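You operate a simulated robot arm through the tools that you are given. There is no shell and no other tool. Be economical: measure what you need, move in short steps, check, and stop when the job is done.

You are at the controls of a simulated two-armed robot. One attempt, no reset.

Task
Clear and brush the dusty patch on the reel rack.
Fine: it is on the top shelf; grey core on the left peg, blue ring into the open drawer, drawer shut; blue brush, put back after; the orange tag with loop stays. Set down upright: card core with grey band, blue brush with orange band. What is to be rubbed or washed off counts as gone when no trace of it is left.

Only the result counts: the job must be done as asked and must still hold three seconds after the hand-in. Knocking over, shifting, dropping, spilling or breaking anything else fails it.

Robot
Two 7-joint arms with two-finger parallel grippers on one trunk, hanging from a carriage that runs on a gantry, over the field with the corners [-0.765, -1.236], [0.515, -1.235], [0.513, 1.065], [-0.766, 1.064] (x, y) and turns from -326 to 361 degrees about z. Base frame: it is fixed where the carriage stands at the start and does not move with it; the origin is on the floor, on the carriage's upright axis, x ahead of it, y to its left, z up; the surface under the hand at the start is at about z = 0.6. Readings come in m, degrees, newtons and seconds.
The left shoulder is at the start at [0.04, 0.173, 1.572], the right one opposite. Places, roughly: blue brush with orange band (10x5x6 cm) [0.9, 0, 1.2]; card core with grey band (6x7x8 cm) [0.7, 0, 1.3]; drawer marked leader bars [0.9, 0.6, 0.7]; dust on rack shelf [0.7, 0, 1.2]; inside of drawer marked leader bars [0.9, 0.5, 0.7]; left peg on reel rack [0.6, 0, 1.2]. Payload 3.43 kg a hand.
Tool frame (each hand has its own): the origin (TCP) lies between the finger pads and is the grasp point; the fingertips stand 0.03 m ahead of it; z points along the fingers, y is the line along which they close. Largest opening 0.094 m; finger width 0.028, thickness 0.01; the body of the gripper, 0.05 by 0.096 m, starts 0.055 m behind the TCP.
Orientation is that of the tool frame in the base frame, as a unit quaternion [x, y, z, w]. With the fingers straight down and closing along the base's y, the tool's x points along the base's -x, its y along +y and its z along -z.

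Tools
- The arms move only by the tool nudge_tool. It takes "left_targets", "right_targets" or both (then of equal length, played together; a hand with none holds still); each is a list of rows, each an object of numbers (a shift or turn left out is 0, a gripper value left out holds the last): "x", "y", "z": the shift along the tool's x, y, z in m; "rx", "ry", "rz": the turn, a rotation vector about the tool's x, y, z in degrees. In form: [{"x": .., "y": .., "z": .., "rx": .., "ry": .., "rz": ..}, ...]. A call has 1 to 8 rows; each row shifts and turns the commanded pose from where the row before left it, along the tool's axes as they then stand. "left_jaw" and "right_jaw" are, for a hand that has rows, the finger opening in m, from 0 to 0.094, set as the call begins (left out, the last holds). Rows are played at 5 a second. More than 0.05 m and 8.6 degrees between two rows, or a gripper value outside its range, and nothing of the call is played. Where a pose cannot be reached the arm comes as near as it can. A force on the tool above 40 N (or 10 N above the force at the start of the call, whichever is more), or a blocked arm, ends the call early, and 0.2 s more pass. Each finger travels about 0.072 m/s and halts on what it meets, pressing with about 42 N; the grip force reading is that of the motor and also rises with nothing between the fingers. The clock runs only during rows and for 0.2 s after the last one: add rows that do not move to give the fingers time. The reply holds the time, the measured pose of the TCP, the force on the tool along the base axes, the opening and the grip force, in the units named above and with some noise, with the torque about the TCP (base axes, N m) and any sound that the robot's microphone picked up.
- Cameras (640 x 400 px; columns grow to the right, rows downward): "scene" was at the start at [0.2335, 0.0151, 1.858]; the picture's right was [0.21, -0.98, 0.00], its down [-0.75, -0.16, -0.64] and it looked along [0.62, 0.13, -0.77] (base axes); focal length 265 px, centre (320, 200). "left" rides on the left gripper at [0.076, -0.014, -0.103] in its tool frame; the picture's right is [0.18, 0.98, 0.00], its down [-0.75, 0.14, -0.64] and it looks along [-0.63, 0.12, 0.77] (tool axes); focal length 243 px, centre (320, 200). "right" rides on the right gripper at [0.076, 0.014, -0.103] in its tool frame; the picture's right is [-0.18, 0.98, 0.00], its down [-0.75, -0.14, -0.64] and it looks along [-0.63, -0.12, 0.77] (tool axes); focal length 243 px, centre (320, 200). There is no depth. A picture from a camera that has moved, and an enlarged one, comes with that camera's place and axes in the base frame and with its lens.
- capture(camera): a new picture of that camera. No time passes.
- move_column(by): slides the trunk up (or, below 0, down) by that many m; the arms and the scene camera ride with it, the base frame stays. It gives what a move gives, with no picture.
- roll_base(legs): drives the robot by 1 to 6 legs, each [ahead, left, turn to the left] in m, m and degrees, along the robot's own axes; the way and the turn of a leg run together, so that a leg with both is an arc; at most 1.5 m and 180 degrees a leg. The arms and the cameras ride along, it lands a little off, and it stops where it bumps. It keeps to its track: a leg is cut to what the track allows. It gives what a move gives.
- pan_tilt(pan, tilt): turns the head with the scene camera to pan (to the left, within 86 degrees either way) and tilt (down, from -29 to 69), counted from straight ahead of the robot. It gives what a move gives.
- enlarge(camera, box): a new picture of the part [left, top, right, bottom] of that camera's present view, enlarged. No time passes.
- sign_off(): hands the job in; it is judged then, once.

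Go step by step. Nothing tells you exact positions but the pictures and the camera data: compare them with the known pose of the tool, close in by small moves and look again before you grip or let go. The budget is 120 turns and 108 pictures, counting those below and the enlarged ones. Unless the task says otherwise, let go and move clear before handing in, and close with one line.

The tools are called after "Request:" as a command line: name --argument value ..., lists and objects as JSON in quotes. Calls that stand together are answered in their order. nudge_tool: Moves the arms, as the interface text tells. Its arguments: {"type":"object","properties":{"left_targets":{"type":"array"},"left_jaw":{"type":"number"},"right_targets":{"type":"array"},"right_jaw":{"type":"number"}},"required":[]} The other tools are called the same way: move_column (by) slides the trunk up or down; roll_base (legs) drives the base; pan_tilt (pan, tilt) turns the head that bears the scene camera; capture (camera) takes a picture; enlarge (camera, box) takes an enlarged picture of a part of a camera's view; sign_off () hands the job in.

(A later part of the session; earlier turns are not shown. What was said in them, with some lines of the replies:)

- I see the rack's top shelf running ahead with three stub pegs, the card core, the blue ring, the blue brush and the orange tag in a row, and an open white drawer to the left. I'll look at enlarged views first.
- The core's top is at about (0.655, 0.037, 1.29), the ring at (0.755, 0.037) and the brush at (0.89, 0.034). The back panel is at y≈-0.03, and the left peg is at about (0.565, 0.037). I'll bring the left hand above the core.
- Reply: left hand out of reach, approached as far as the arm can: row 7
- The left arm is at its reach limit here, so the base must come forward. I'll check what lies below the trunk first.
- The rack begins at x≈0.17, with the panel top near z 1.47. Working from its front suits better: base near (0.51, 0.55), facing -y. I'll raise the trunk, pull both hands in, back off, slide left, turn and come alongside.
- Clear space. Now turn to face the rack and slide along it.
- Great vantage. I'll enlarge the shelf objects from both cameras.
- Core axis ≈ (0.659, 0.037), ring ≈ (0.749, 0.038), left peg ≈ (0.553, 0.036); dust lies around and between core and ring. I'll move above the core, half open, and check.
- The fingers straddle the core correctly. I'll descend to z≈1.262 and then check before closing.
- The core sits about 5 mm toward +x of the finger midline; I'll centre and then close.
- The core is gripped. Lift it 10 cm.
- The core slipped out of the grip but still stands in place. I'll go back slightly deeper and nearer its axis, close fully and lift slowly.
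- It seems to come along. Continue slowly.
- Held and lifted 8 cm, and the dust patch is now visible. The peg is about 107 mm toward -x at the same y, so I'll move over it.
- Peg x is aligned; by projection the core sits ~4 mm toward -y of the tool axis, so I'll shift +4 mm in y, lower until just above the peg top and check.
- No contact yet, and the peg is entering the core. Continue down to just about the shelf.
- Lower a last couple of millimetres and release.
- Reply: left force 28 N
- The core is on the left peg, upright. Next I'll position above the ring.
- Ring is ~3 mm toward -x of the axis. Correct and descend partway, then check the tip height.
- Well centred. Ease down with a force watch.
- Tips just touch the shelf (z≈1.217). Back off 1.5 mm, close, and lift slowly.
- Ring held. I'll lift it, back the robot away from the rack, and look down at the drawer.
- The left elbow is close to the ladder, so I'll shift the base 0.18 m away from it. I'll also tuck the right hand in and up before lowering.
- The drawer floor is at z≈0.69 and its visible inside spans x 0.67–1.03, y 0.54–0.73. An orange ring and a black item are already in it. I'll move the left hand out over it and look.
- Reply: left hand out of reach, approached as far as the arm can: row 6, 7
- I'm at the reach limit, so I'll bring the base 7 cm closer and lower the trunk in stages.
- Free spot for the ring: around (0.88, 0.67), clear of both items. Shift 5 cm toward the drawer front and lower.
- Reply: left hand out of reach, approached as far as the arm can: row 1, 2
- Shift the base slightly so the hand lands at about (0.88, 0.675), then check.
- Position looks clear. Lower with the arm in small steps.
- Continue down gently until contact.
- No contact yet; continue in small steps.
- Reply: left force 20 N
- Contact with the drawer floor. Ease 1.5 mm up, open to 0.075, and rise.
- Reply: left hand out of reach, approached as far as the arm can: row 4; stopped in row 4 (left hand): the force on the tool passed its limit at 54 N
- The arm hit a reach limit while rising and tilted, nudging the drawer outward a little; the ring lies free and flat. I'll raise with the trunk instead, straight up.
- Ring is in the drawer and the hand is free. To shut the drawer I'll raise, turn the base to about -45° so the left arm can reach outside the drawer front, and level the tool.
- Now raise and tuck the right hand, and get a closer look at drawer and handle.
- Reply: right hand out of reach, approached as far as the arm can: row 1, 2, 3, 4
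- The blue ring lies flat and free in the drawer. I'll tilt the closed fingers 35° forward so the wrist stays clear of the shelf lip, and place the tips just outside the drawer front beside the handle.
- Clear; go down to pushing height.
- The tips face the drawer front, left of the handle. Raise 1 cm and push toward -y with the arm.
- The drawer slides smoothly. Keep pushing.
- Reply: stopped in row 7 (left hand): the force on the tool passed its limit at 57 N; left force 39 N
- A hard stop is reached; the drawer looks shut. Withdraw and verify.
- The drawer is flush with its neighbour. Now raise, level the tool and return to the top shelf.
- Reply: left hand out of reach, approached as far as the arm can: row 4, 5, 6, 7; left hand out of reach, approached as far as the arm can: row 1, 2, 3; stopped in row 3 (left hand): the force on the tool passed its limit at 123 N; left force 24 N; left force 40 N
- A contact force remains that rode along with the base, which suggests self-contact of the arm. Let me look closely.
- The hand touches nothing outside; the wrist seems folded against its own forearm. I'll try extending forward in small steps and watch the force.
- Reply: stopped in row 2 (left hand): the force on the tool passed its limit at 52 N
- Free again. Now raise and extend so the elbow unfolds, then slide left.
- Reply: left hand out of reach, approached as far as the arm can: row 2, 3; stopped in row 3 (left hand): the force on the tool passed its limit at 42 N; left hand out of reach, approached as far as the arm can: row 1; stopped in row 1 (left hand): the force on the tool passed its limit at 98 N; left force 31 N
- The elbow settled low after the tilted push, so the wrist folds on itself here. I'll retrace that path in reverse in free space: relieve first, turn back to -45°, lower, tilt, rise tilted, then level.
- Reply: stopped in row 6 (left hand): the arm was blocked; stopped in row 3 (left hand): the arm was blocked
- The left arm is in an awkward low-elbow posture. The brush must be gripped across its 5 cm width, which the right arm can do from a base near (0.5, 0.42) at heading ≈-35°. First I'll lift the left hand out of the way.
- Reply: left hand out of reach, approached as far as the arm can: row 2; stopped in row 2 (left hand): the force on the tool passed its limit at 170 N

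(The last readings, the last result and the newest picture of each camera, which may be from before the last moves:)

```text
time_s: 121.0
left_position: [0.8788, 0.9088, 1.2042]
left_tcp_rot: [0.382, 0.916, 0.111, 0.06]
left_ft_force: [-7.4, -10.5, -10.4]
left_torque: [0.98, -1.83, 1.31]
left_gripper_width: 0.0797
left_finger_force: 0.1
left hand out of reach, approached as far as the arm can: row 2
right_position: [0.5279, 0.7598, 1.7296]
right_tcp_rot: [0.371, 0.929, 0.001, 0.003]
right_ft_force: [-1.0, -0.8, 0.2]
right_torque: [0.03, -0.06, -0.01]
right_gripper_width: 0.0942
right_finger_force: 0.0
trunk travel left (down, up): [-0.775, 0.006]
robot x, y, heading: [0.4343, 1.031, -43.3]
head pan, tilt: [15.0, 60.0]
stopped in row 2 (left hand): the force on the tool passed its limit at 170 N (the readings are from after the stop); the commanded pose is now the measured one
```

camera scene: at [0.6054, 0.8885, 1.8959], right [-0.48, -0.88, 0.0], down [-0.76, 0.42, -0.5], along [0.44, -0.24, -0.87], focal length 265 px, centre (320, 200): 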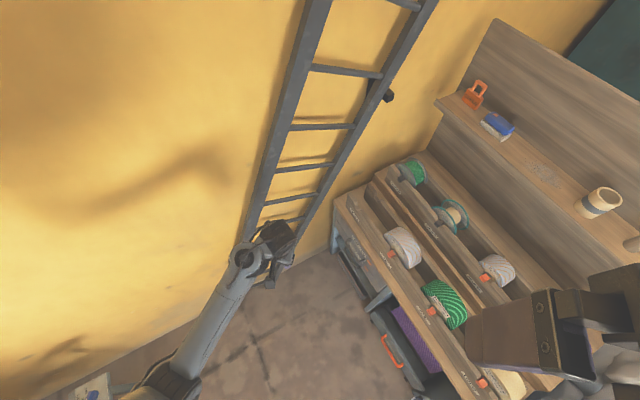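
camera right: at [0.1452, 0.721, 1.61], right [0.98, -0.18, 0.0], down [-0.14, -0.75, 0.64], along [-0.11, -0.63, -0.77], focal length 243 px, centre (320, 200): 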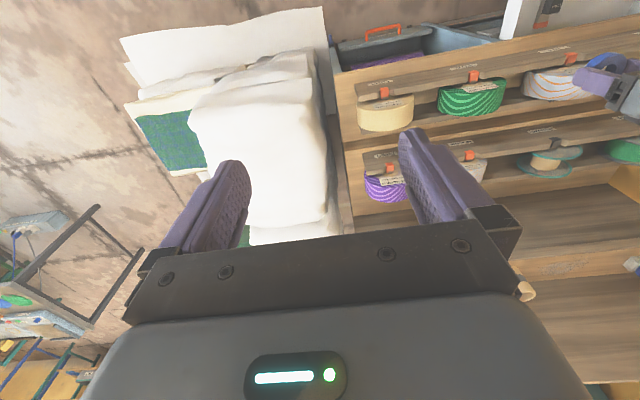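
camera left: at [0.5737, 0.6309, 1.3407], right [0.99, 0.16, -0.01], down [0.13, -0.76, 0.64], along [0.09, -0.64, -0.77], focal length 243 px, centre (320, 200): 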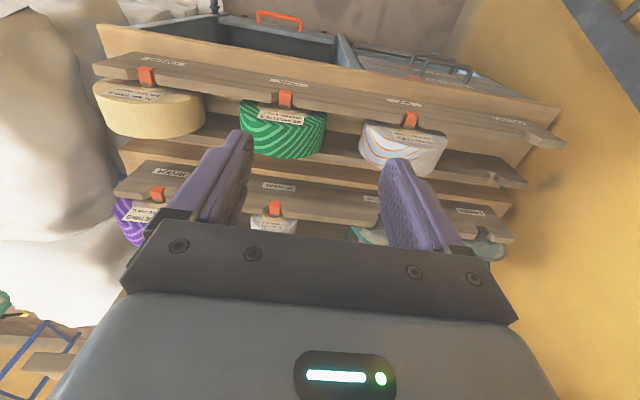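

Request:
nudge_tool --left_targets '[{"y": -0.01, "z": 0.02}, {"ry": -8}, {"ry": -8}, {"ry": -8}, {"ry": -8}, {"ry": -8}, {"ry": -8}, {}]'

Request:
nudge_tool --left_targets '[{"x": -0.033, "z": -0.03}, {"x": -0.033, "z": -0.03}, {"x": -0.033, "z": -0.03}, {"x": -0.033, "z": -0.03}, {}]'

Request:
capture --camera "scene"

```text
time_s: 122.8
left_position: [0.8413, 0.8831, 1.1805]
left_tcp_rot: [0.395, 0.845, -0.053, 0.357]
left_ft_force: [0.5, -0.2, 0.3]
left_torque: [-0.04, 0.01, 0.01]
left_gripper_width: 0.0805
left_finger_force: 0.1
left hand out of reach, approached as far as the arm can: row 6, 7
right_position: [0.5274, 0.7591, 1.7274]
right_tcp_rot: [0.372, 0.928, 0.002, 0.003]
right_ft_force: [-0.4, -0.8, -0.1]
right_torque: [0.01, 0.02, 0.02]
right_gripper_width: 0.0941
right_finger_force: 0.1
trunk travel left (down, up): [-0.775, 0.006]
robot x, y, heading: [0.4329, 1.0292, -43.6]
head pan, tilt: [15.0, 60.0]
```

```text
time_s: 124.0
left_position: [0.836, 0.8744, 1.3567]
left_tcp_rot: [0.395, 0.812, -0.053, 0.426]
left_ft_force: [0.5, 0.1, -1.0]
left_torque: [0.05, -0.02, 0.0]
left_gripper_width: 0.0799
left_finger_force: 0.0
right_position: [0.5273, 0.7596, 1.7286]
right_tcp_rot: [0.372, 0.928, 0.002, 0.002]
right_ft_force: [-0.4, 0.0, -0.2]
right_torque: [-0.01, -0.01, 0.0]
right_gripper_width: 0.0941
right_finger_force: 0.1
trunk travel left (down, up): [-0.775, 0.006]
robot x, y, heading: [0.4296, 1.0328, -43.7]
head pan, tilt: [15.0, 60.0]
```

```text
25 pictures are left
camera scene: at [0.6052, 0.8884, 1.8958], right [-0.48, -0.88, 0.0], down [-0.76, 0.42, -0.5], along [0.44, -0.24, -0.87], focal length 265 px, centre (320, 200)
```

scene: 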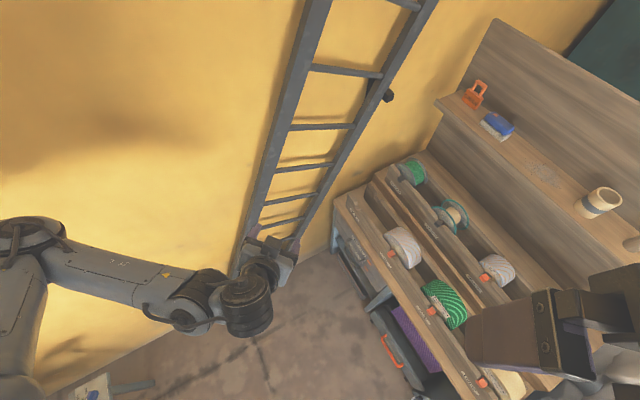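

The elbow has swung back up to its good posture. Level the hand again from here.

Request:
nudge_tool --left_targets '[{"rx": 2.6, "ry": 7.7}, {"rx": 2.6, "ry": 7.7}, {"rx": 2.6, "ry": 7.7}, {"rx": 2.6, "ry": 7.7}, {"rx": 2.6, "ry": 7.7}, {"rx": 2.6, "ry": 7.7}, {"rx": 0.8, "ry": 1.9}, {}]'

Request:
roll_base --legs '[[0, 0, -46]]'

Request:
capture --camera "scene"

```text
time_s: 125.0
left_position: [0.8159, 0.8589, 1.355]
left_tcp_rot: [0.447, 0.864, -0.043, 0.226]
left_ft_force: [-2.0, -5.2, -2.9]
left_torque: [0.01, -0.57, 0.87]
left_gripper_width: 0.0798
left_finger_force: 0.1
left hand out of reach, approached as far as the arm can: row 3, 4
right_position: [0.5283, 0.7599, 1.7282]
right_tcp_rot: [0.371, 0.928, 0.002, 0.003]
right_ft_force: [0.1, 0.1, -0.4]
right_torque: [-0.01, 0.05, -0.01]
right_gripper_width: 0.0937
right_finger_force: 0.0
trunk travel left (down, up): [-0.775, 0.006]
robot x, y, heading: [0.4333, 1.0328, -43.8]
head pan, tilt: [15.0, 60.0]
stopped in row 4 (left hand): the force on the tool passed its limit at 126 N (the readings are from after the stop); the commanded pose is now the measured one
```

```text
time_s: 127.5
left_position: [0.5721, 0.6357, 1.3547]
left_tcp_rot: [0.75, 0.62, -0.128, 0.19]
left_ft_force: [-13.7, 1.3, -9.3]
left_torque: [-1.37, -0.91, 1.76]
left_gripper_width: 0.0797
left_finger_force: 0.1
right_position: [0.3019, 0.7752, 1.728]
right_tcp_rot: [0.706, 0.709, 0.0, 0.003]
right_ft_force: [-0.1, 0.0, 0.3]
right_torque: [-0.01, -0.02, 0.02]
right_gripper_width: 0.094
right_finger_force: 0.0
trunk travel left (down, up): [-0.775, 0.006]
robot x, y, heading: [0.428, 1.0306, -89.8]
head pan, tilt: [15.0, 60.0]
```

```text
24 pictures are left
camera scene: at [0.4489, 0.8064, 1.8958], right [-0.97, -0.26, 0.0], down [-0.23, 0.84, -0.5], along [0.13, -0.48, -0.87], focal length 265 px, centre (320, 200)
```

scene: 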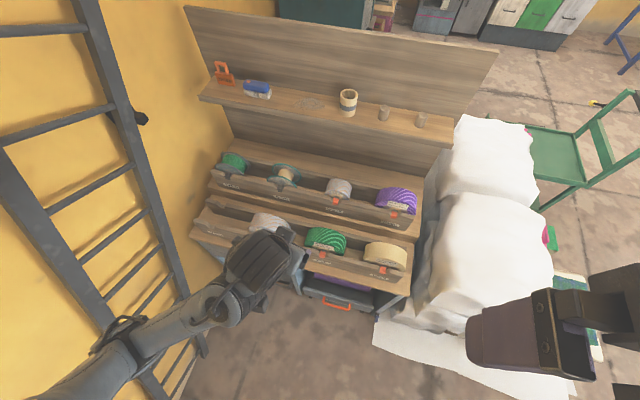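

The camera mount is what meets the forearm. For the brush I need the hand yawed 90° anyway (camera toward -x), which turns the mount away from the forearm, so I'll yaw now and level afterwards.

Request:
nudge_tool --left_targets '[{"rz": -8.5}, {"rz": -8.5}, {"rz": -8.5}, {"rz": -8.5}, {"rz": -8.5}, {"rz": -8.5}, {"rz": -8.5}, {}]'

```text
time_s: 129.3
left_position: [0.573, 0.6379, 1.3539]
left_tcp_rot: [0.343, 0.911, -0.206, 0.101]
left_ft_force: [-0.8, -0.5, 1.3]
left_torque: [0.0, 0.01, -0.02]
left_gripper_width: 0.0801
left_finger_force: 0.1
right_position: [0.3024, 0.7748, 1.7286]
right_tcp_rot: [0.706, 0.708, 0.0, 0.003]
right_ft_force: [-0.3, 0.2, 0.2]
right_torque: [0.01, 0.01, -0.03]
right_gripper_width: 0.0938
right_finger_force: 0.0
trunk travel left (down, up): [-0.775, 0.006]
robot x, y, heading: [0.4325, 1.0323, -90.0]
head pan, tilt: [15.0, 60.0]
```

Request:
nudge_tool --left_targets '[{"rx": -4.55, "ry": 4.83}, {"rx": -4.55, "ry": 4.83}, {"rx": -4.55, "ry": 4.83}, {"rx": -4.55, "ry": 4.83}, {"rz": -8.5}, {"rz": -8.5}, {"rz": -8.5}, {"rz": -8.5}]'

Request:
capture --camera "scene"

```text
time_s: 131.1
left_position: [0.6049, 0.662, 1.2887]
left_tcp_rot: [0.063, 0.991, -0.113, 0.019]
left_ft_force: [-0.7, 0.1, -0.1]
left_torque: [-0.01, -0.03, 0.0]
left_gripper_width: 0.0802
left_finger_force: 0.1
left hand out of reach, approached as far as the arm can: row 1, 2, 3, 4
right_position: [0.3029, 0.7742, 1.7294]
right_tcp_rot: [0.705, 0.709, 0.0, 0.004]
right_ft_force: [0.2, -0.2, -0.4]
right_torque: [0.01, 0.01, -0.01]
right_gripper_width: 0.0941
right_finger_force: 0.1
trunk travel left (down, up): [-0.775, 0.006]
robot x, y, heading: [0.4326, 1.0304, -89.9]
head pan, tilt: [15.0, 60.0]
```

```text
23 pictures are left
camera scene: at [0.4489, 0.8064, 1.8958], right [-0.97, -0.26, 0.0], down [-0.23, 0.84, -0.5], along [0.13, -0.48, -0.87], focal length 265 px, centre (320, 200)
```

scene: 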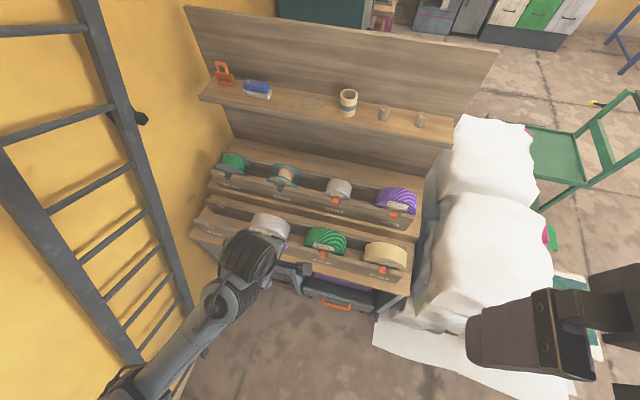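

Request:
nudge_tool --left_targets '[{"x": -0.036, "y": -0.0233, "z": -0.0082}, {"x": -0.036, "y": -0.0233, "z": -0.0082}, {"x": -0.036, "y": -0.0233, "z": -0.0082}, {"x": -0.036, "y": -0.0233, "z": -0.0082}, {"rx": -6.5}, {"rx": -6.5}, {}]'

```text
time_s: 132.7
left_position: [0.7214, 0.6293, 1.2726]
left_tcp_rot: [0.064, 0.994, -0.085, 0.02]
left_ft_force: [0.0, 0.4, 0.0]
left_torque: [-0.01, -0.02, 0.02]
left_gripper_width: 0.0802
left_finger_force: 0.0
left hand out of reach, approached as far as the arm can: row 1, 2, 3, 4, 5, 6
right_position: [0.3021, 0.7736, 1.7283]
right_tcp_rot: [0.706, 0.709, 0.001, 0.003]
right_ft_force: [-0.1, 0.4, 0.2]
right_torque: [-0.03, 0.0, 0.0]
right_gripper_width: 0.0939
right_finger_force: 0.0
trunk travel left (down, up): [-0.775, 0.006]
robot x, y, heading: [0.4337, 1.0333, -89.9]
head pan, tilt: [15.0, 60.0]
```

Request:
nudge_tool --left_targets '[{"rx": 8}, {"rx": 8}, {"rx": 8}, {"rx": 8}, {"rx": 8}, {}]'

Request:
nudge_tool --left_targets '[{"y": -0.0308, "z": -0.0256}, {"y": -0.0308, "z": -0.0256}, {"y": -0.0308, "z": -0.0256}, {"y": -0.0308, "z": -0.0256}, {"y": -0.0308, "z": -0.0256}, {}]'

Request:
nudge_tool --left_targets '[{"rx": -8}, {"rx": -8}, {"rx": -8}, {"rx": -8}, {"rx": -8}, {}]'

Request:
capture --camera "scene"

```text
time_s: 133.8
left_position: [0.7822, 0.6281, 1.2868]
left_tcp_rot: [0.098, 0.941, -0.315, 0.074]
left_ft_force: [-0.1, 1.0, -0.7]
left_torque: [-0.04, 0.01, -0.02]
left_gripper_width: 0.08
left_finger_force: 0.2
left hand out of reach, approached as far as the arm can: row 4, 5
right_position: [0.3021, 0.7744, 1.728]
right_tcp_rot: [0.706, 0.708, 0.001, 0.003]
right_ft_force: [-0.1, 0.4, 0.6]
right_torque: [-0.02, 0.0, -0.02]
right_gripper_width: 0.0941
right_finger_force: 0.0
trunk travel left (down, up): [-0.775, 0.006]
robot x, y, heading: [0.4319, 1.0317, -89.7]
head pan, tilt: [15.0, 60.0]
stopped in row 5 (left hand): the arm was blocked; the commanded pose is now the measured one
```

```text
time_s: 135.2
left_position: [0.7354, 0.5846, 1.4576]
left_tcp_rot: [0.096, 0.94, -0.318, 0.075]
left_ft_force: [-0.7, 1.1, -0.5]
left_torque: [0.0, -0.02, 0.01]
left_gripper_width: 0.0803
left_finger_force: 0.1
left hand out of reach, approached as far as the arm can: row 5
right_position: [0.3019, 0.7739, 1.7276]
right_tcp_rot: [0.706, 0.709, 0.001, 0.003]
right_ft_force: [-0.3, -0.3, -0.3]
right_torque: [-0.02, 0.02, 0.01]
right_gripper_width: 0.0939
right_finger_force: 0.1
trunk travel left (down, up): [-0.775, 0.006]
robot x, y, heading: [0.43, 1.0306, -89.7]
head pan, tilt: [15.0, 60.0]
```

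```text
time_s: 136.6
left_position: [0.7347, 0.5849, 1.4574]
left_tcp_rot: [0.097, 0.94, -0.318, 0.076]
left_ft_force: [-0.2, -0.8, 0.6]
left_torque: [-0.02, 0.0, 0.01]
left_gripper_width: 0.08
left_finger_force: 0.0
left hand out of reach, approached as far as the arm can: row 1, 2, 3, 4, 5
right_position: [0.3023, 0.7743, 1.7288]
right_tcp_rot: [0.706, 0.708, 0.001, 0.003]
right_ft_force: [0.6, 0.4, 0.8]
right_torque: [-0.01, 0.0, 0.01]
right_gripper_width: 0.0939
right_finger_force: 0.1
trunk travel left (down, up): [-0.775, 0.006]
robot x, y, heading: [0.4322, 1.0297, -89.8]
head pan, tilt: [15.0, 60.0]
```

```text
22 pictures are left
camera scene: at [0.449, 0.8064, 1.8958], right [-0.97, -0.26, 0.0], down [-0.23, 0.84, -0.5], along [0.13, -0.48, -0.87], focal length 265 px, centre (320, 200)
```

scene: 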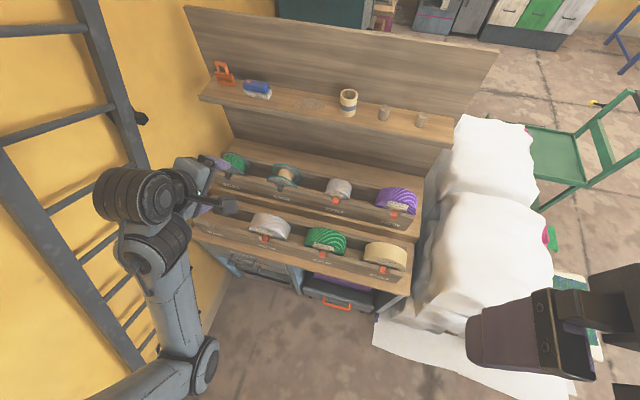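

The left arm stays awkward, so I'll park its hand close in and use the right arm for the brush, with the base at heading ≈-35°.

Request:
nudge_tool --left_targets '[{"x": 0.0414, "y": 0.0064, "z": -0.0155}, {"x": 0.0414, "y": 0.0064, "z": -0.0155}, {"x": 0.0414, "y": 0.0064, "z": -0.0155}, {"x": 0.0414, "y": 0.0064, "z": -0.0155}, {}]'

Request:
roll_base --legs '[[0, 0.065, 0], [0, 0, 55]]'

```text
time_s: 137.8
left_position: [0.5852, 0.6241, 1.4208]
left_tcp_rot: [0.098, 0.94, -0.319, 0.075]
left_ft_force: [-0.3, -1.1, -0.5]
left_torque: [-0.01, 0.02, 0.03]
left_gripper_width: 0.0797
left_finger_force: 0.2
left hand out of reach, approached as far as the arm can: row 1, 2, 3, 4
right_position: [0.3016, 0.7745, 1.7281]
right_tcp_rot: [0.706, 0.709, 0.001, 0.003]
right_ft_force: [-0.2, 0.0, 0.3]
right_torque: [-0.03, 0.03, 0.01]
right_gripper_width: 0.0939
right_finger_force: 0.0
trunk travel left (down, up): [-0.775, 0.006]
robot x, y, heading: [0.43, 1.0293, -89.9]
head pan, tilt: [15.0, 60.0]
```

```text
time_s: 141.3
left_position: [0.9183, 0.9327, 1.4203]
left_tcp_rot: [-0.357, 0.875, -0.246, 0.216]
left_ft_force: [-0.5, 0.1, -0.5]
left_torque: [-0.02, -0.01, 0.02]
left_gripper_width: 0.0799
left_finger_force: 0.1
right_position: [0.6387, 0.7808, 1.7296]
right_tcp_rot: [0.289, 0.957, 0.003, 0.003]
right_ft_force: [-0.7, 0.4, -0.2]
right_torque: [-0.01, 0.01, 0.0]
right_gripper_width: 0.0939
right_finger_force: 0.1
trunk travel left (down, up): [-0.775, 0.006]
robot x, y, heading: [0.4984, 1.0342, -33.3]
head pan, tilt: [15.0, 60.0]
```

Request:
roll_base --legs '[[0.165, -0.25, 0]]'

Request:
roll_base --legs '[[0.16, -0.25, 0]]'

Request:
pan_tilt --pan -20 --tilt 55

Request:
capture --camera "scene"

```text
time_s: 143.3
left_position: [0.9223, 0.6374, 1.4182]
left_tcp_rot: [-0.357, 0.875, -0.246, 0.216]
left_ft_force: [-0.4, 0.6, -0.3]
left_torque: [-0.02, 0.03, -0.01]
left_gripper_width: 0.0801
left_finger_force: 0.0
right_position: [0.6405, 0.4851, 1.7283]
right_tcp_rot: [0.288, 0.958, 0.002, 0.002]
right_ft_force: [0.5, 0.2, -0.1]
right_torque: [-0.03, -0.01, -0.03]
right_gripper_width: 0.0936
right_finger_force: 0.1
trunk travel left (down, up): [-0.775, 0.006]
robot x, y, heading: [0.4958, 0.7378, -33.3]
head pan, tilt: [15.0, 60.0]
```

```text
time_s: 145.4
left_position: [0.9228, 0.336, 1.4201]
left_tcp_rot: [-0.355, 0.876, -0.247, 0.216]
left_ft_force: [0.4, 0.3, 0.1]
left_torque: [-0.02, -0.01, -0.02]
left_gripper_width: 0.0799
left_finger_force: 0.0
right_position: [0.6402, 0.184, 1.7272]
right_tcp_rot: [0.29, 0.957, 0.002, 0.002]
right_ft_force: [0.0, 0.4, -0.2]
right_torque: [0.01, 0.04, 0.01]
right_gripper_width: 0.0942
right_finger_force: 0.2
trunk travel left (down, up): [-0.775, 0.006]
robot x, y, heading: [0.4987, 0.4335, -33.8]
head pan, tilt: [15.0, 60.0]
```

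```text
time_s: 146.4
left_position: [0.9231, 0.3362, 1.4195]
left_tcp_rot: [-0.355, 0.875, -0.246, 0.216]
left_ft_force: [-0.1, 0.4, 0.6]
left_torque: [0.04, 0.03, -0.01]
left_gripper_width: 0.0798
left_finger_force: 0.0
right_position: [0.6391, 0.1843, 1.7287]
right_tcp_rot: [0.291, 0.957, 0.002, 0.002]
right_ft_force: [-0.5, 0.4, 0.1]
right_torque: [-0.01, -0.01, -0.01]
right_gripper_width: 0.0941
right_finger_force: 0.0
trunk travel left (down, up): [-0.775, 0.006]
robot x, y, heading: [0.5003, 0.4386, -33.9]
head pan, tilt: [-20.0, 55.0]
```

```text
21 pictures are left
camera scene: at [0.6735, 0.2883, 1.9019], right [-0.81, -0.59, 0.0], down [-0.48, 0.66, -0.57], along [0.34, -0.46, -0.82], focal length 265 px, centre (320, 200)
```

scene: 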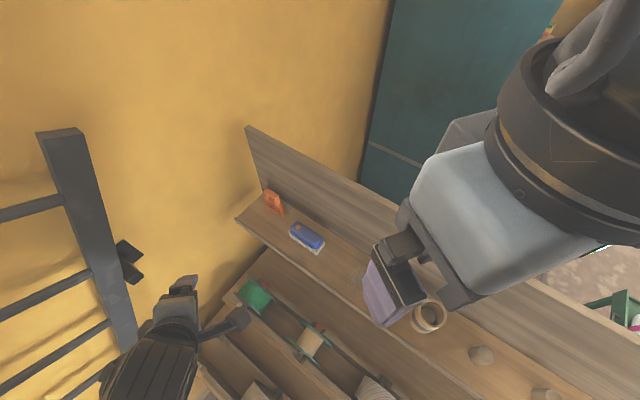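

Good view. Yaw the right hand to the rack direction and move toward a point above the brush, staying high.

Request:
nudge_tool --right_targets '[{"rz": -8}, {"rz": -8}, {"rz": -8}, {"rz": -8}, {"z": 0.04}, {"z": 0.04}, {}]' --right_jaw 0.085

Request:
nudge_tool --right_targets '[{"x": -0.0363, "y": -0.0203}, {"x": -0.0363, "y": -0.0203}, {"x": -0.0363, "y": -0.0203}, {"x": -0.0363, "y": -0.0203}, {"x": -0.0363, "y": -0.0203}, {"x": -0.0363, "y": -0.0203}, {"x": -0.0363, "y": -0.0203}, {}]'

```text
time_s: 148.0
left_position: [0.9218, 0.336, 1.4209]
left_tcp_rot: [-0.355, 0.876, -0.247, 0.215]
left_ft_force: [1.1, 0.0, -0.8]
left_torque: [0.01, -0.01, 0.01]
left_gripper_width: 0.0798
left_finger_force: 0.1
right_position: [0.6396, 0.1867, 1.6481]
right_tcp_rot: [0.015, 1.0, 0.001, 0.004]
right_ft_force: [0.1, 1.1, 0.1]
right_torque: [0.0, 0.0, 0.03]
right_gripper_width: 0.0851
right_finger_force: 0.2
trunk travel left (down, up): [-0.775, 0.006]
robot x, y, heading: [0.4991, 0.4374, -33.9]
head pan, tilt: [-20.0, 55.0]
```

```text
time_s: 149.8
left_position: [0.9213, 0.335, 1.4197]
left_tcp_rot: [-0.354, 0.876, -0.246, 0.215]
left_ft_force: [0.6, -0.1, 0.0]
left_torque: [-0.01, -0.04, 0.02]
left_gripper_width: 0.0801
left_finger_force: 0.0
right_position: [0.8913, 0.0372, 1.6527]
right_tcp_rot: [0.015, 1.0, 0.001, 0.003]
right_ft_force: [0.7, 0.0, -0.2]
right_torque: [-0.02, 0.01, -0.01]
right_gripper_width: 0.0851
right_finger_force: 0.0
trunk travel left (down, up): [-0.775, 0.006]
robot x, y, heading: [0.4998, 0.4378, -33.9]
head pan, tilt: [-20.0, 55.0]
```

Above the brush. Lower to about 1.40 and look.

Request:
nudge_tool --right_targets '[{"z": 0.045}, {"z": 0.045}, {"z": 0.045}, {"z": 0.045}, {"z": 0.045}, {"z": 0.025}, {}]'

Request:
capture --camera "right"

Request:
capture --camera "scene"

```text
time_s: 151.4
left_position: [0.922, 0.3342, 1.4185]
left_tcp_rot: [-0.355, 0.875, -0.247, 0.215]
left_ft_force: [0.0, -0.3, 0.3]
left_torque: [0.02, -0.01, -0.02]
left_gripper_width: 0.0801
left_finger_force: 0.0
right_position: [0.8905, 0.0382, 1.3988]
right_tcp_rot: [0.015, 1.0, 0.001, 0.004]
right_ft_force: [-0.8, 0.0, -0.4]
right_torque: [-0.01, 0.02, 0.03]
right_gripper_width: 0.085
right_finger_force: 0.0
trunk travel left (down, up): [-0.775, 0.006]
robot x, y, heading: [0.4995, 0.4379, -33.9]
head pan, tilt: [-20.0, 55.0]
```

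```text
20 pictures are left
camera right: at [0.8145, 0.0559, 1.5006], right [0.21, 0.98, 0.0], down [0.74, -0.17, 0.65], along [0.63, -0.14, -0.76], focal length 243 px, centre (320, 200)
```

right: 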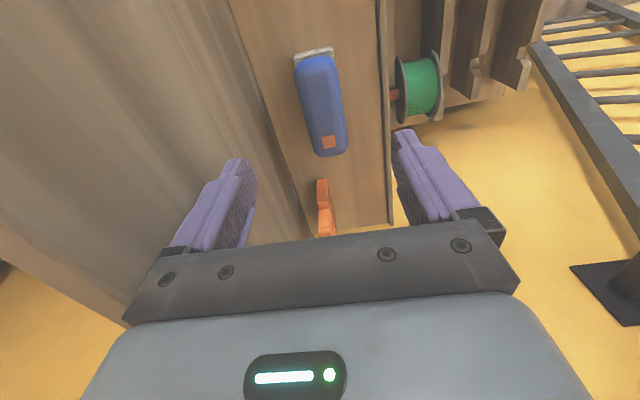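

```text
19 pictures are left
camera scene: at [0.6735, 0.2883, 1.9019], right [-0.81, -0.59, 0.0], down [-0.48, 0.66, -0.57], along [0.34, -0.46, -0.82], focal length 265 px, centre (320, 200)
```

scene: 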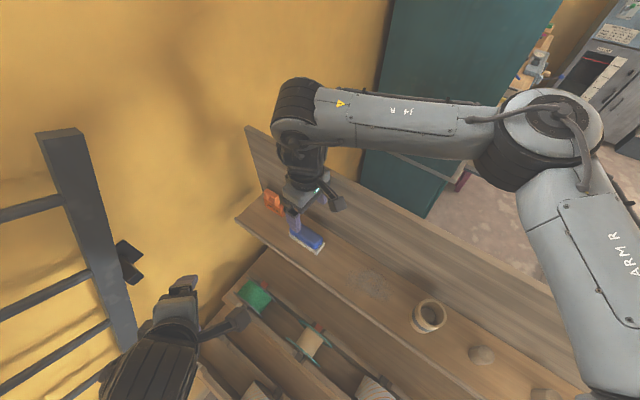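

The right arm is well posed; the brush's blue body is nearly under the hand (4 mm in +y). Adjust, narrow the jaw and descend to z≈1.262.

Request:
nudge_tool --right_targets '[{"y": 0.004, "rz": 2, "z": 0.03}, {"z": 0.035}, {"z": 0.035}, {"z": 0.02}, {"z": 0.016}, {}]' --right_jaw 0.075

Request:
capture --camera "right"

```text
time_s: 152.8
left_position: [0.9225, 0.3356, 1.4209]
left_tcp_rot: [-0.354, 0.876, -0.247, 0.215]
left_ft_force: [-0.5, -0.3, 0.1]
left_torque: [0.0, -0.01, -0.01]
left_gripper_width: 0.0799
left_finger_force: 0.0
right_position: [0.8917, 0.0389, 1.266]
right_tcp_rot: [0.033, 0.999, 0.002, 0.003]
right_ft_force: [-1.1, 0.6, -0.1]
right_torque: [0.0, -0.04, -0.04]
right_gripper_width: 0.0749
right_finger_force: 0.1
trunk travel left (down, up): [-0.775, 0.006]
robot x, y, heading: [0.4995, 0.4312, -33.9]
head pan, tilt: [-20.0, 55.0]
```

```text
18 pictures are left
camera right: at [0.8157, 0.0585, 1.3666], right [0.25, 0.97, 0.0], down [0.74, -0.19, 0.65], along [0.63, -0.16, -0.76], focal length 243 px, centre (320, 200)
```

right: 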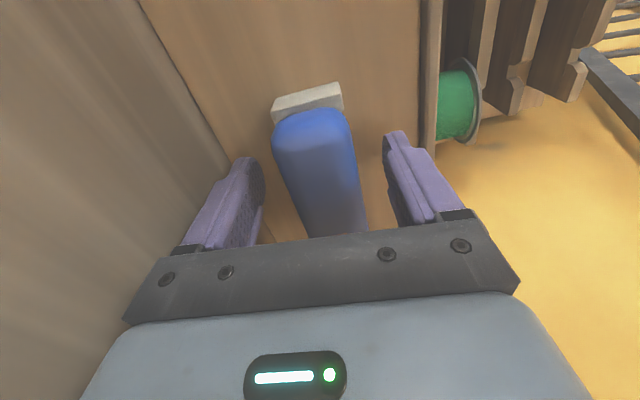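

Centred and aligned. Close on the brush; I'll note this pose for putting it back.

Request:
nudge_tool --right_targets '[{"y": 0.002}, {}]'

Request:
nudge_tool --right_targets '[{}, {}, {}, {}, {}]' --right_jaw 0.0

Request:
nudge_tool --right_targets '[{"z": -0.002}, {"z": -0.004}, {"z": -0.006}, {"z": -0.008}, {"z": -0.01}, {"z": -0.01}, {}]'

Request:
capture --camera "right"

```text
time_s: 153.4
left_position: [0.9228, 0.3356, 1.4205]
left_tcp_rot: [-0.355, 0.876, -0.246, 0.216]
left_ft_force: [-0.3, -0.1, 0.9]
left_torque: [-0.02, 0.04, 0.0]
left_gripper_width: 0.08
left_finger_force: 0.1
right_position: [0.8923, 0.041, 1.2649]
right_tcp_rot: [0.033, 0.999, 0.001, 0.003]
right_ft_force: [-0.6, 0.6, -0.3]
right_torque: [0.03, -0.02, 0.01]
right_gripper_width: 0.0748
right_finger_force: 0.0
trunk travel left (down, up): [-0.775, 0.006]
robot x, y, heading: [0.5055, 0.4367, -33.7]
head pan, tilt: [-20.0, 55.0]
```

```text
time_s: 154.6
left_position: [0.9217, 0.3358, 1.4195]
left_tcp_rot: [-0.355, 0.875, -0.247, 0.216]
left_ft_force: [-0.1, -0.1, 1.5]
left_torque: [0.01, -0.02, -0.01]
left_gripper_width: 0.0801
left_finger_force: 0.2
right_position: [0.8928, 0.0409, 1.2648]
right_tcp_rot: [0.033, 0.999, 0.001, 0.003]
right_ft_force: [-1.1, 0.5, 1.3]
right_torque: [0.1, 0.07, 0.01]
right_gripper_width: 0.0437
right_finger_force: 42.1
trunk travel left (down, up): [-0.775, 0.006]
robot x, y, heading: [0.4937, 0.4358, -33.9]
head pan, tilt: [-20.0, 55.0]
```

```text
time_s: 156.2
left_position: [0.9228, 0.3356, 1.4192]
left_tcp_rot: [-0.355, 0.876, -0.247, 0.215]
left_ft_force: [0.6, -0.5, 1.0]
left_torque: [0.0, 0.01, 0.03]
left_gripper_width: 0.0801
left_finger_force: 0.0
right_position: [0.8934, 0.0415, 1.3032]
right_tcp_rot: [0.033, 0.999, 0.001, 0.003]
right_ft_force: [-0.9, 0.0, -1.5]
right_torque: [-0.02, 0.02, 0.02]
right_gripper_width: 0.0439
right_finger_force: 41.7
trunk travel left (down, up): [-0.775, 0.006]
robot x, y, heading: [0.5026, 0.4372, -33.8]
head pan, tilt: [-20.0, 55.0]
```

```text
17 pictures are left
camera right: at [0.8168, 0.0611, 1.4049], right [0.25, 0.97, 0.0], down [0.74, -0.19, 0.65], along [0.63, -0.16, -0.76], focal length 243 px, centre (320, 200)
```

right: 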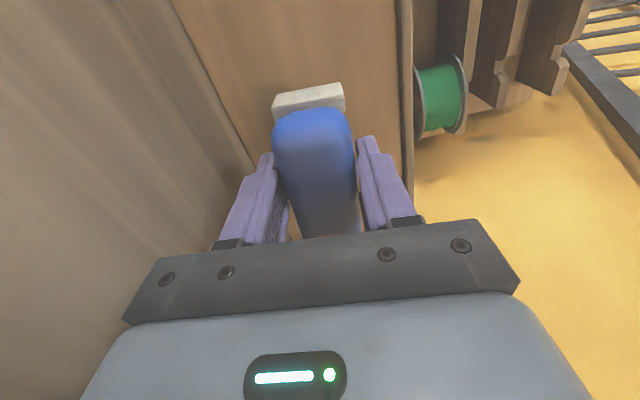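

Brush held (rest pose TCP 0.893, 0.041, 1.2648). Move it over the dust's far end, lower to light contact, and start sweeping.

Request:
nudge_tool --right_targets '[{"x": 0.035, "y": -0.001}, {"x": 0.035, "y": -0.001}, {"x": 0.034, "y": -0.0013}, {"z": 0.02}, {"z": 0.012}, {"z": 0.005}, {"z": 0.003}, {}]'

Request:
nudge_tool --right_targets '[{"x": 0.02, "y": -0.0013}, {"x": 0.02, "y": -0.0013}, {"x": 0.02, "y": -0.0013}, {"x": 0.02, "y": -0.0013}, {"x": 0.02, "y": -0.0013}, {"x": 0.02, "y": -0.0013}, {"x": 0.02, "y": -0.0013}, {}]'

Request:
capture --camera "right"

Request:
enlarge --camera "scene" --box '[270, 180, 470, 340]'

```text
time_s: 158.0
left_position: [0.9217, 0.3355, 1.4205]
left_tcp_rot: [-0.355, 0.875, -0.247, 0.216]
left_ft_force: [-0.4, 0.7, 0.5]
left_torque: [0.02, 0.01, 0.02]
left_gripper_width: 0.0801
left_finger_force: 0.1
right_position: [0.7901, 0.045, 1.264]
right_tcp_rot: [0.032, 0.999, 0.001, 0.004]
right_ft_force: [-11.7, 4.8, 34.1]
right_torque: [0.02, -0.04, 0.04]
right_gripper_width: 0.044
right_finger_force: 41.9
trunk travel left (down, up): [-0.775, 0.006]
robot x, y, heading: [0.4999, 0.4351, -34.0]
head pan, tilt: [-20.0, 55.0]
```

```text
time_s: 159.8
left_position: [0.9244, 0.3351, 1.4201]
left_tcp_rot: [-0.356, 0.875, -0.247, 0.215]
left_ft_force: [1.0, -0.1, 0.2]
left_torque: [0.01, -0.01, -0.01]
left_gripper_width: 0.0802
left_finger_force: 0.2
right_position: [0.6512, 0.0433, 1.2645]
right_tcp_rot: [0.033, 0.999, 0.001, 0.005]
right_ft_force: [6.8, 0.9, 32.0]
right_torque: [-0.01, -0.13, -0.02]
right_gripper_width: 0.0438
right_finger_force: 42.0
trunk travel left (down, up): [-0.775, 0.006]
robot x, y, heading: [0.5003, 0.437, -33.8]
head pan, tilt: [-20.0, 55.0]
```

```text
16 pictures are left
camera right: at [0.5744, 0.0626, 1.3654], right [0.25, 0.97, 0.0], down [0.74, -0.19, 0.65], along [0.63, -0.16, -0.76], focal length 243 px, centre (320, 200)
```

right: 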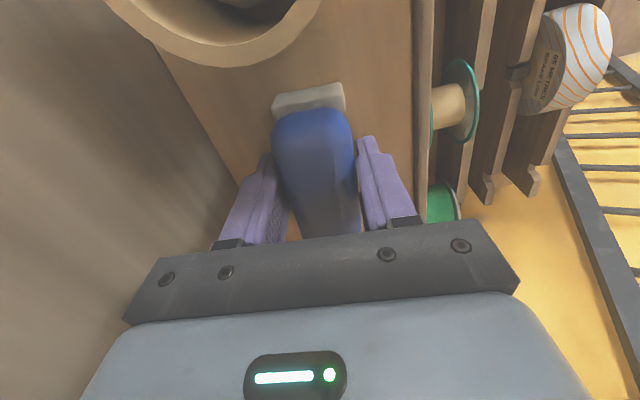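

```text
2.50 times, centred on (370, 260) of scene
camera zoom: at [0.674, 0.2879, 1.9025], right [-0.81, -0.59, 0.0], down [-0.48, 0.66, -0.57], along [0.34, -0.46, -0.82], focal length 662 px, centre (195, 50)
```

zoom: 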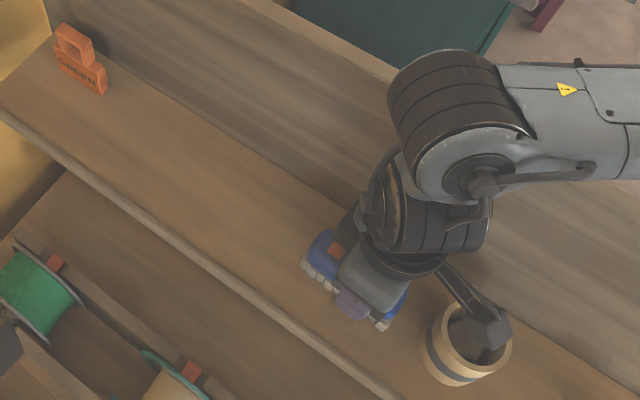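

Sweeping works, and the far part looks clean. Ease pressure slightly, sweep back offset toward +y, then again nearer the panel.

Request:
nudge_tool --right_targets '[{"y": 0.012, "z": -0.0007}, {"x": -0.022, "y": 0.0015}, {"x": -0.022, "y": 0.0015}, {"x": -0.022, "y": 0.0015}, {"x": -0.022, "y": 0.0015}, {"x": -0.022, "y": 0.0015}, {"x": -0.022, "y": 0.0015}, {}]'

Request:
nudge_tool --right_targets '[{"y": -0.015}, {"y": -0.015}, {"x": 0.022, "y": -0.0015}, {"x": 0.022, "y": -0.0015}, {"x": 0.022, "y": -0.0015}, {"x": 0.022, "y": -0.0015}, {"x": 0.022, "y": -0.0015}, {"x": 0.02, "y": -0.0013}]'

Request:
nudge_tool --right_targets '[{"y": 0.008}, {"x": -0.022, "y": 0.0015}, {"x": -0.022, "y": 0.0015}, {"x": -0.022, "y": 0.0015}, {"x": -0.022, "y": 0.0015}, {"x": -0.022, "y": 0.0015}, {"x": -0.022, "y": 0.0015}, {}]'

Request:
enlarge --camera "scene" --box '[290, 210, 450, 340]'

```text
time_s: 161.6
left_position: [0.9228, 0.3356, 1.4192]
left_tcp_rot: [-0.355, 0.876, -0.247, 0.216]
left_ft_force: [0.1, -1.4, -0.6]
left_torque: [0.01, -0.02, -0.02]
left_gripper_width: 0.0803
left_finger_force: 0.0
right_position: [0.7804, 0.0578, 1.2636]
right_tcp_rot: [0.034, 0.999, 0.002, 0.003]
right_ft_force: [0.5, 0.4, -0.7]
right_torque: [0.0, 0.02, -0.02]
right_gripper_width: 0.0435
right_finger_force: 41.8
trunk travel left (down, up): [-0.775, 0.006]
robot x, y, heading: [0.4996, 0.4341, -33.6]
head pan, tilt: [-20.0, 55.0]
```

```text
time_s: 163.4
left_position: [0.9227, 0.335, 1.4205]
left_tcp_rot: [-0.356, 0.875, -0.247, 0.215]
left_ft_force: [0.1, 0.4, -0.4]
left_torque: [-0.02, -0.01, 0.01]
left_gripper_width: 0.0797
left_finger_force: 0.0
right_position: [0.6469, 0.0261, 1.2624]
right_tcp_rot: [0.033, 0.999, 0.001, 0.003]
right_ft_force: [-1.6, -0.3, 3.4]
right_torque: [-0.06, 0.06, -0.01]
right_gripper_width: 0.0433
right_finger_force: 42.0
trunk travel left (down, up): [-0.775, 0.006]
robot x, y, heading: [0.4986, 0.4333, -34.0]
head pan, tilt: [-20.0, 55.0]
```

```text
time_s: 165.2
left_position: [0.9224, 0.3359, 1.4205]
left_tcp_rot: [-0.354, 0.875, -0.247, 0.217]
left_ft_force: [0.2, 0.4, -0.1]
left_torque: [0.01, 0.03, 0.0]
left_gripper_width: 0.08
left_finger_force: 0.1
right_position: [0.7835, 0.0352, 1.2622]
right_tcp_rot: [0.033, 0.999, 0.001, 0.002]
right_ft_force: [0.5, 1.3, -0.8]
right_torque: [0.0, 0.03, 0.01]
right_gripper_width: 0.0438
right_finger_force: 41.8
trunk travel left (down, up): [-0.775, 0.006]
robot x, y, heading: [0.4992, 0.437, -33.8]
head pan, tilt: [-20.0, 55.0]
```

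```text
3.08 times, centred on (370, 275) of scene
camera zoom: at [0.6735, 0.2883, 1.9019], right [-0.81, -0.59, 0.0], down [-0.48, 0.66, -0.57], along [0.34, -0.46, -0.82], focal length 814 px, centre (166, -31)
```

zoom: 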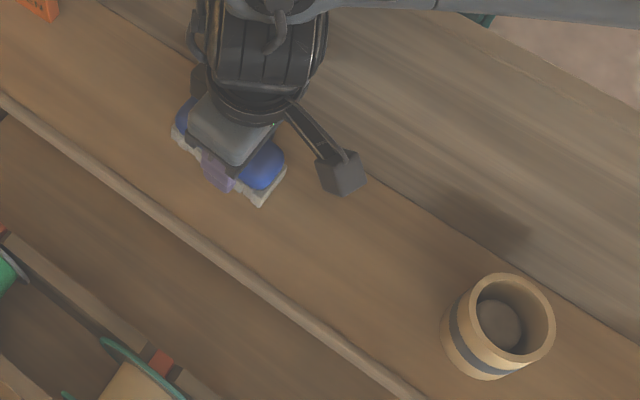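

No dust is visible where I can see. Lift the brush, move toward its home place (still in hand), and inspect the whole patch.

Request:
nudge_tool --right_targets '[{"z": -0.01}, {"z": -0.02}, {"x": -0.036, "y": 0.005}, {"x": -0.036, "y": 0.005}, {"x": -0.036, "y": 0.003}, {}]'

Request:
enlarge --camera "scene" --box '[300, 220, 440, 330]'

Request:
capture --camera "right"

```text
time_s: 166.6
left_position: [0.923, 0.3357, 1.419]
left_tcp_rot: [-0.355, 0.876, -0.247, 0.215]
left_ft_force: [0.1, 0.0, 0.0]
left_torque: [-0.01, -0.04, 0.02]
left_gripper_width: 0.08
left_finger_force: 0.2
right_position: [0.8915, 0.0399, 1.293]
right_tcp_rot: [0.034, 0.999, 0.002, 0.003]
right_ft_force: [-0.7, -0.4, -0.6]
right_torque: [0.02, -0.02, 0.01]
right_gripper_width: 0.0434
right_finger_force: 42.0
trunk travel left (down, up): [-0.775, 0.006]
robot x, y, heading: [0.4984, 0.4352, -34.0]
head pan, tilt: [-20.0, 55.0]
```

```text
3.64 times, centred on (370, 275) of scene
camera zoom: at [0.6735, 0.2883, 1.9019], right [-0.81, -0.59, 0.0], down [-0.48, 0.66, -0.57], along [0.34, -0.46, -0.82], focal length 962 px, centre (138, -73)
```

zoom: 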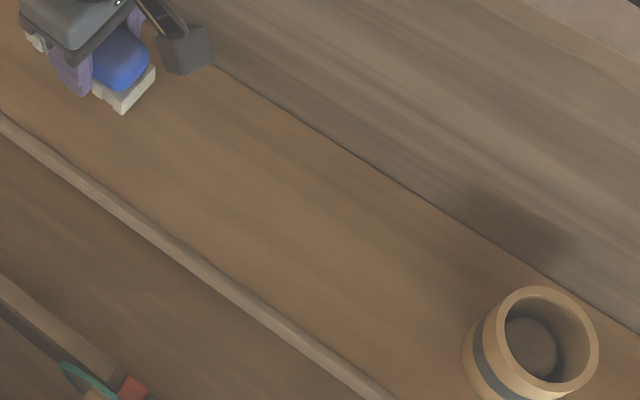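

```text
12 pictures are left
camera right: at [0.816, 0.0602, 1.3947], right [0.25, 0.97, 0.0], down [0.74, -0.19, 0.65], along [0.63, -0.16, -0.76], focal length 243 px, centre (320, 200)
```

right: 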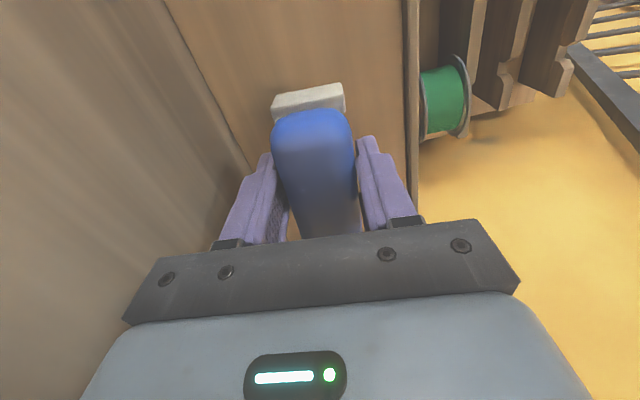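

Request:
enlarge --camera "scene" --box '[340, 240, 420, 300]'

```text
6.67 times, centred on (380, 270) of scene
camera zoom: at [0.6735, 0.2883, 1.9019], right [-0.81, -0.59, 0.0], down [-0.48, 0.66, -0.57], along [0.34, -0.46, -0.82], focal length 1764 px, centre (-80, -267)
```

zoom: 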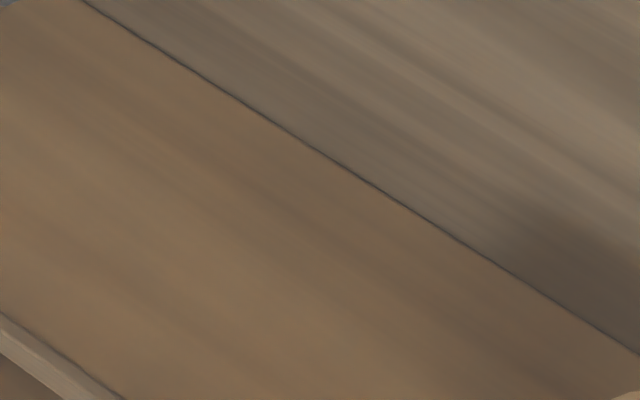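

The patch is clean. Set the brush back in its original place.

Request:
nudge_tool --right_targets '[{"x": -0.0012, "y": 0.001, "z": 0.012}, {"z": 0.01}, {"z": 0.004}, {"z": 0.002}, {"z": 0.0015}, {}]'

```text
time_s: 168.0
left_position: [0.9218, 0.3362, 1.4199]
left_tcp_rot: [-0.355, 0.876, -0.247, 0.215]
left_ft_force: [0.0, 0.5, 0.2]
left_torque: [0.01, -0.01, -0.01]
left_gripper_width: 0.0801
left_finger_force: 0.0
right_position: [0.891, 0.0425, 1.2631]
right_tcp_rot: [0.033, 0.999, 0.002, 0.003]
right_ft_force: [-0.3, 0.8, -1.6]
right_torque: [-0.01, 0.04, 0.01]
right_gripper_width: 0.0435
right_finger_force: 41.7
trunk travel left (down, up): [-0.775, 0.006]
robot x, y, heading: [0.5027, 0.4343, -33.9]
head pan, tilt: [-20.0, 55.0]
```

Request:
nudge_tool --right_targets '[{"z": 0.001}, {"z": 0.001}, {}]'

```text
time_s: 168.8
left_position: [0.9216, 0.3358, 1.4189]
left_tcp_rot: [-0.354, 0.876, -0.248, 0.215]
left_ft_force: [0.8, 0.7, 0.3]
left_torque: [0.0, 0.0, -0.02]
left_gripper_width: 0.0799
left_finger_force: 0.0
right_position: [0.8901, 0.0411, 1.2637]
right_tcp_rot: [0.033, 0.999, 0.002, 0.002]
right_ft_force: [0.0, -0.2, -0.4]
right_torque: [-0.04, 0.01, 0.0]
right_gripper_width: 0.0434
right_finger_force: 41.8
trunk travel left (down, up): [-0.775, 0.006]
robot x, y, heading: [0.5, 0.4399, -33.6]
head pan, tilt: [-20.0, 55.0]
```

Request:
nudge_tool --right_targets '[{"x": -0.001, "z": 0.001}, {"z": 0.001}, {"z": 0.001}, {}]'

```text
time_s: 169.8
left_position: [0.9235, 0.3343, 1.4198]
left_tcp_rot: [-0.355, 0.875, -0.248, 0.216]
left_ft_force: [-0.1, -0.2, 0.1]
left_torque: [-0.01, 0.01, -0.02]
left_gripper_width: 0.08
left_finger_force: 0.0
right_position: [0.8943, 0.0412, 1.2627]
right_tcp_rot: [0.034, 0.999, 0.002, 0.005]
right_ft_force: [-9.4, 0.9, 33.7]
right_torque: [-0.01, 0.32, 0.01]
right_gripper_width: 0.0437
right_finger_force: 42.0
trunk travel left (down, up): [-0.775, 0.006]
robot x, y, heading: [0.5003, 0.4352, -33.8]
head pan, tilt: [-20.0, 55.0]
```

Contact. Ease off about 1 mm, open, and rise straight up.

Request:
nudge_tool --right_targets '[{"z": -0.001}, {}]'

Request:
nudge_tool --right_targets '[{}, {}, {}]' --right_jaw 0.075

Request:
nudge_tool --right_targets '[{"z": -0.02}, {"z": -0.04}, {"z": -0.045}, {"z": -0.045}, {"z": -0.045}, {"z": -0.045}, {}]'

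Request:
capture --camera "right"

Request:
capture --camera "scene"

```text
time_s: 170.4
left_position: [0.9219, 0.3346, 1.4213]
left_tcp_rot: [-0.355, 0.876, -0.247, 0.216]
left_ft_force: [-0.4, 1.3, 0.4]
left_torque: [-0.01, 0.01, -0.01]
left_gripper_width: 0.0801
left_finger_force: 0.1
right_position: [0.8939, 0.0421, 1.2616]
right_tcp_rot: [0.033, 0.999, 0.001, 0.004]
right_ft_force: [-5.5, 0.1, 31.0]
right_torque: [-0.05, -0.17, 0.0]
right_gripper_width: 0.0437
right_finger_force: 41.5
trunk travel left (down, up): [-0.775, 0.006]
robot x, y, heading: [0.4993, 0.4392, -34.0]
head pan, tilt: [-20.0, 55.0]
```

```text
time_s: 171.2
left_position: [0.9213, 0.3357, 1.4196]
left_tcp_rot: [-0.354, 0.876, -0.246, 0.217]
left_ft_force: [-0.1, -0.2, -1.0]
left_torque: [0.03, 0.01, 0.01]
left_gripper_width: 0.08
left_finger_force: 0.0
right_position: [0.892, 0.0423, 1.2606]
right_tcp_rot: [0.033, 0.999, 0.001, 0.003]
right_ft_force: [0.2, 0.4, -0.1]
right_torque: [-0.01, -0.02, -0.02]
right_gripper_width: 0.0749
right_finger_force: 0.0
trunk travel left (down, up): [-0.775, 0.006]
robot x, y, heading: [0.4986, 0.4372, -34.1]
head pan, tilt: [-20.0, 55.0]
```

```text
time_s: 172.8
left_position: [0.9223, 0.3356, 1.4199]
left_tcp_rot: [-0.354, 0.876, -0.247, 0.216]
left_ft_force: [-0.1, 0.1, -0.1]
left_torque: [-0.01, 0.04, 0.0]
left_gripper_width: 0.0801
left_finger_force: 0.0
right_position: [0.8949, 0.0416, 1.4998]
right_tcp_rot: [0.034, 0.999, 0.002, 0.002]
right_ft_force: [-0.5, -0.3, 0.0]
right_torque: [0.04, 0.01, 0.0]
right_gripper_width: 0.0749
right_finger_force: 0.0
trunk travel left (down, up): [-0.775, 0.006]
robot x, y, heading: [0.4997, 0.439, -34.0]
head pan, tilt: [-20.0, 55.0]
```

```text
10 pictures are left
camera right: at [0.8185, 0.0618, 1.602], right [0.25, 0.97, 0.0], down [0.74, -0.19, 0.65], along [0.63, -0.16, -0.76], focal length 243 px, centre (320, 200)
```

right: 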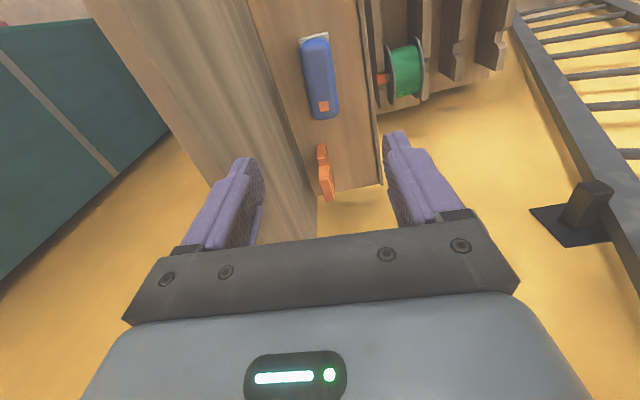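

```text
9 pictures are left
camera scene: at [0.6735, 0.2882, 1.9019], right [-0.81, -0.59, 0.0], down [-0.48, 0.66, -0.57], along [0.34, -0.46, -0.82], focal length 265 px, centre (320, 200)
```

scene: 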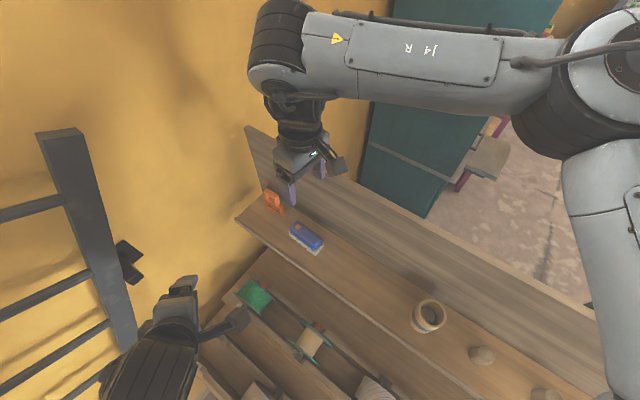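

Everything is in place: the core is on the left peg, the ring is in the shut drawer, and the patch is clean. The brush is back upright, the orange tag is untouched and both hands are clear, so I'm handing in.

Request:
sign_off

```text
The job is handed in.
```

The dusty patch on the top shelf is cleared and brushed clean. The card core is on the left peg, the blue ring is in the shut drawer, the brush is back upright in its place, and the orange tag was left where it was.
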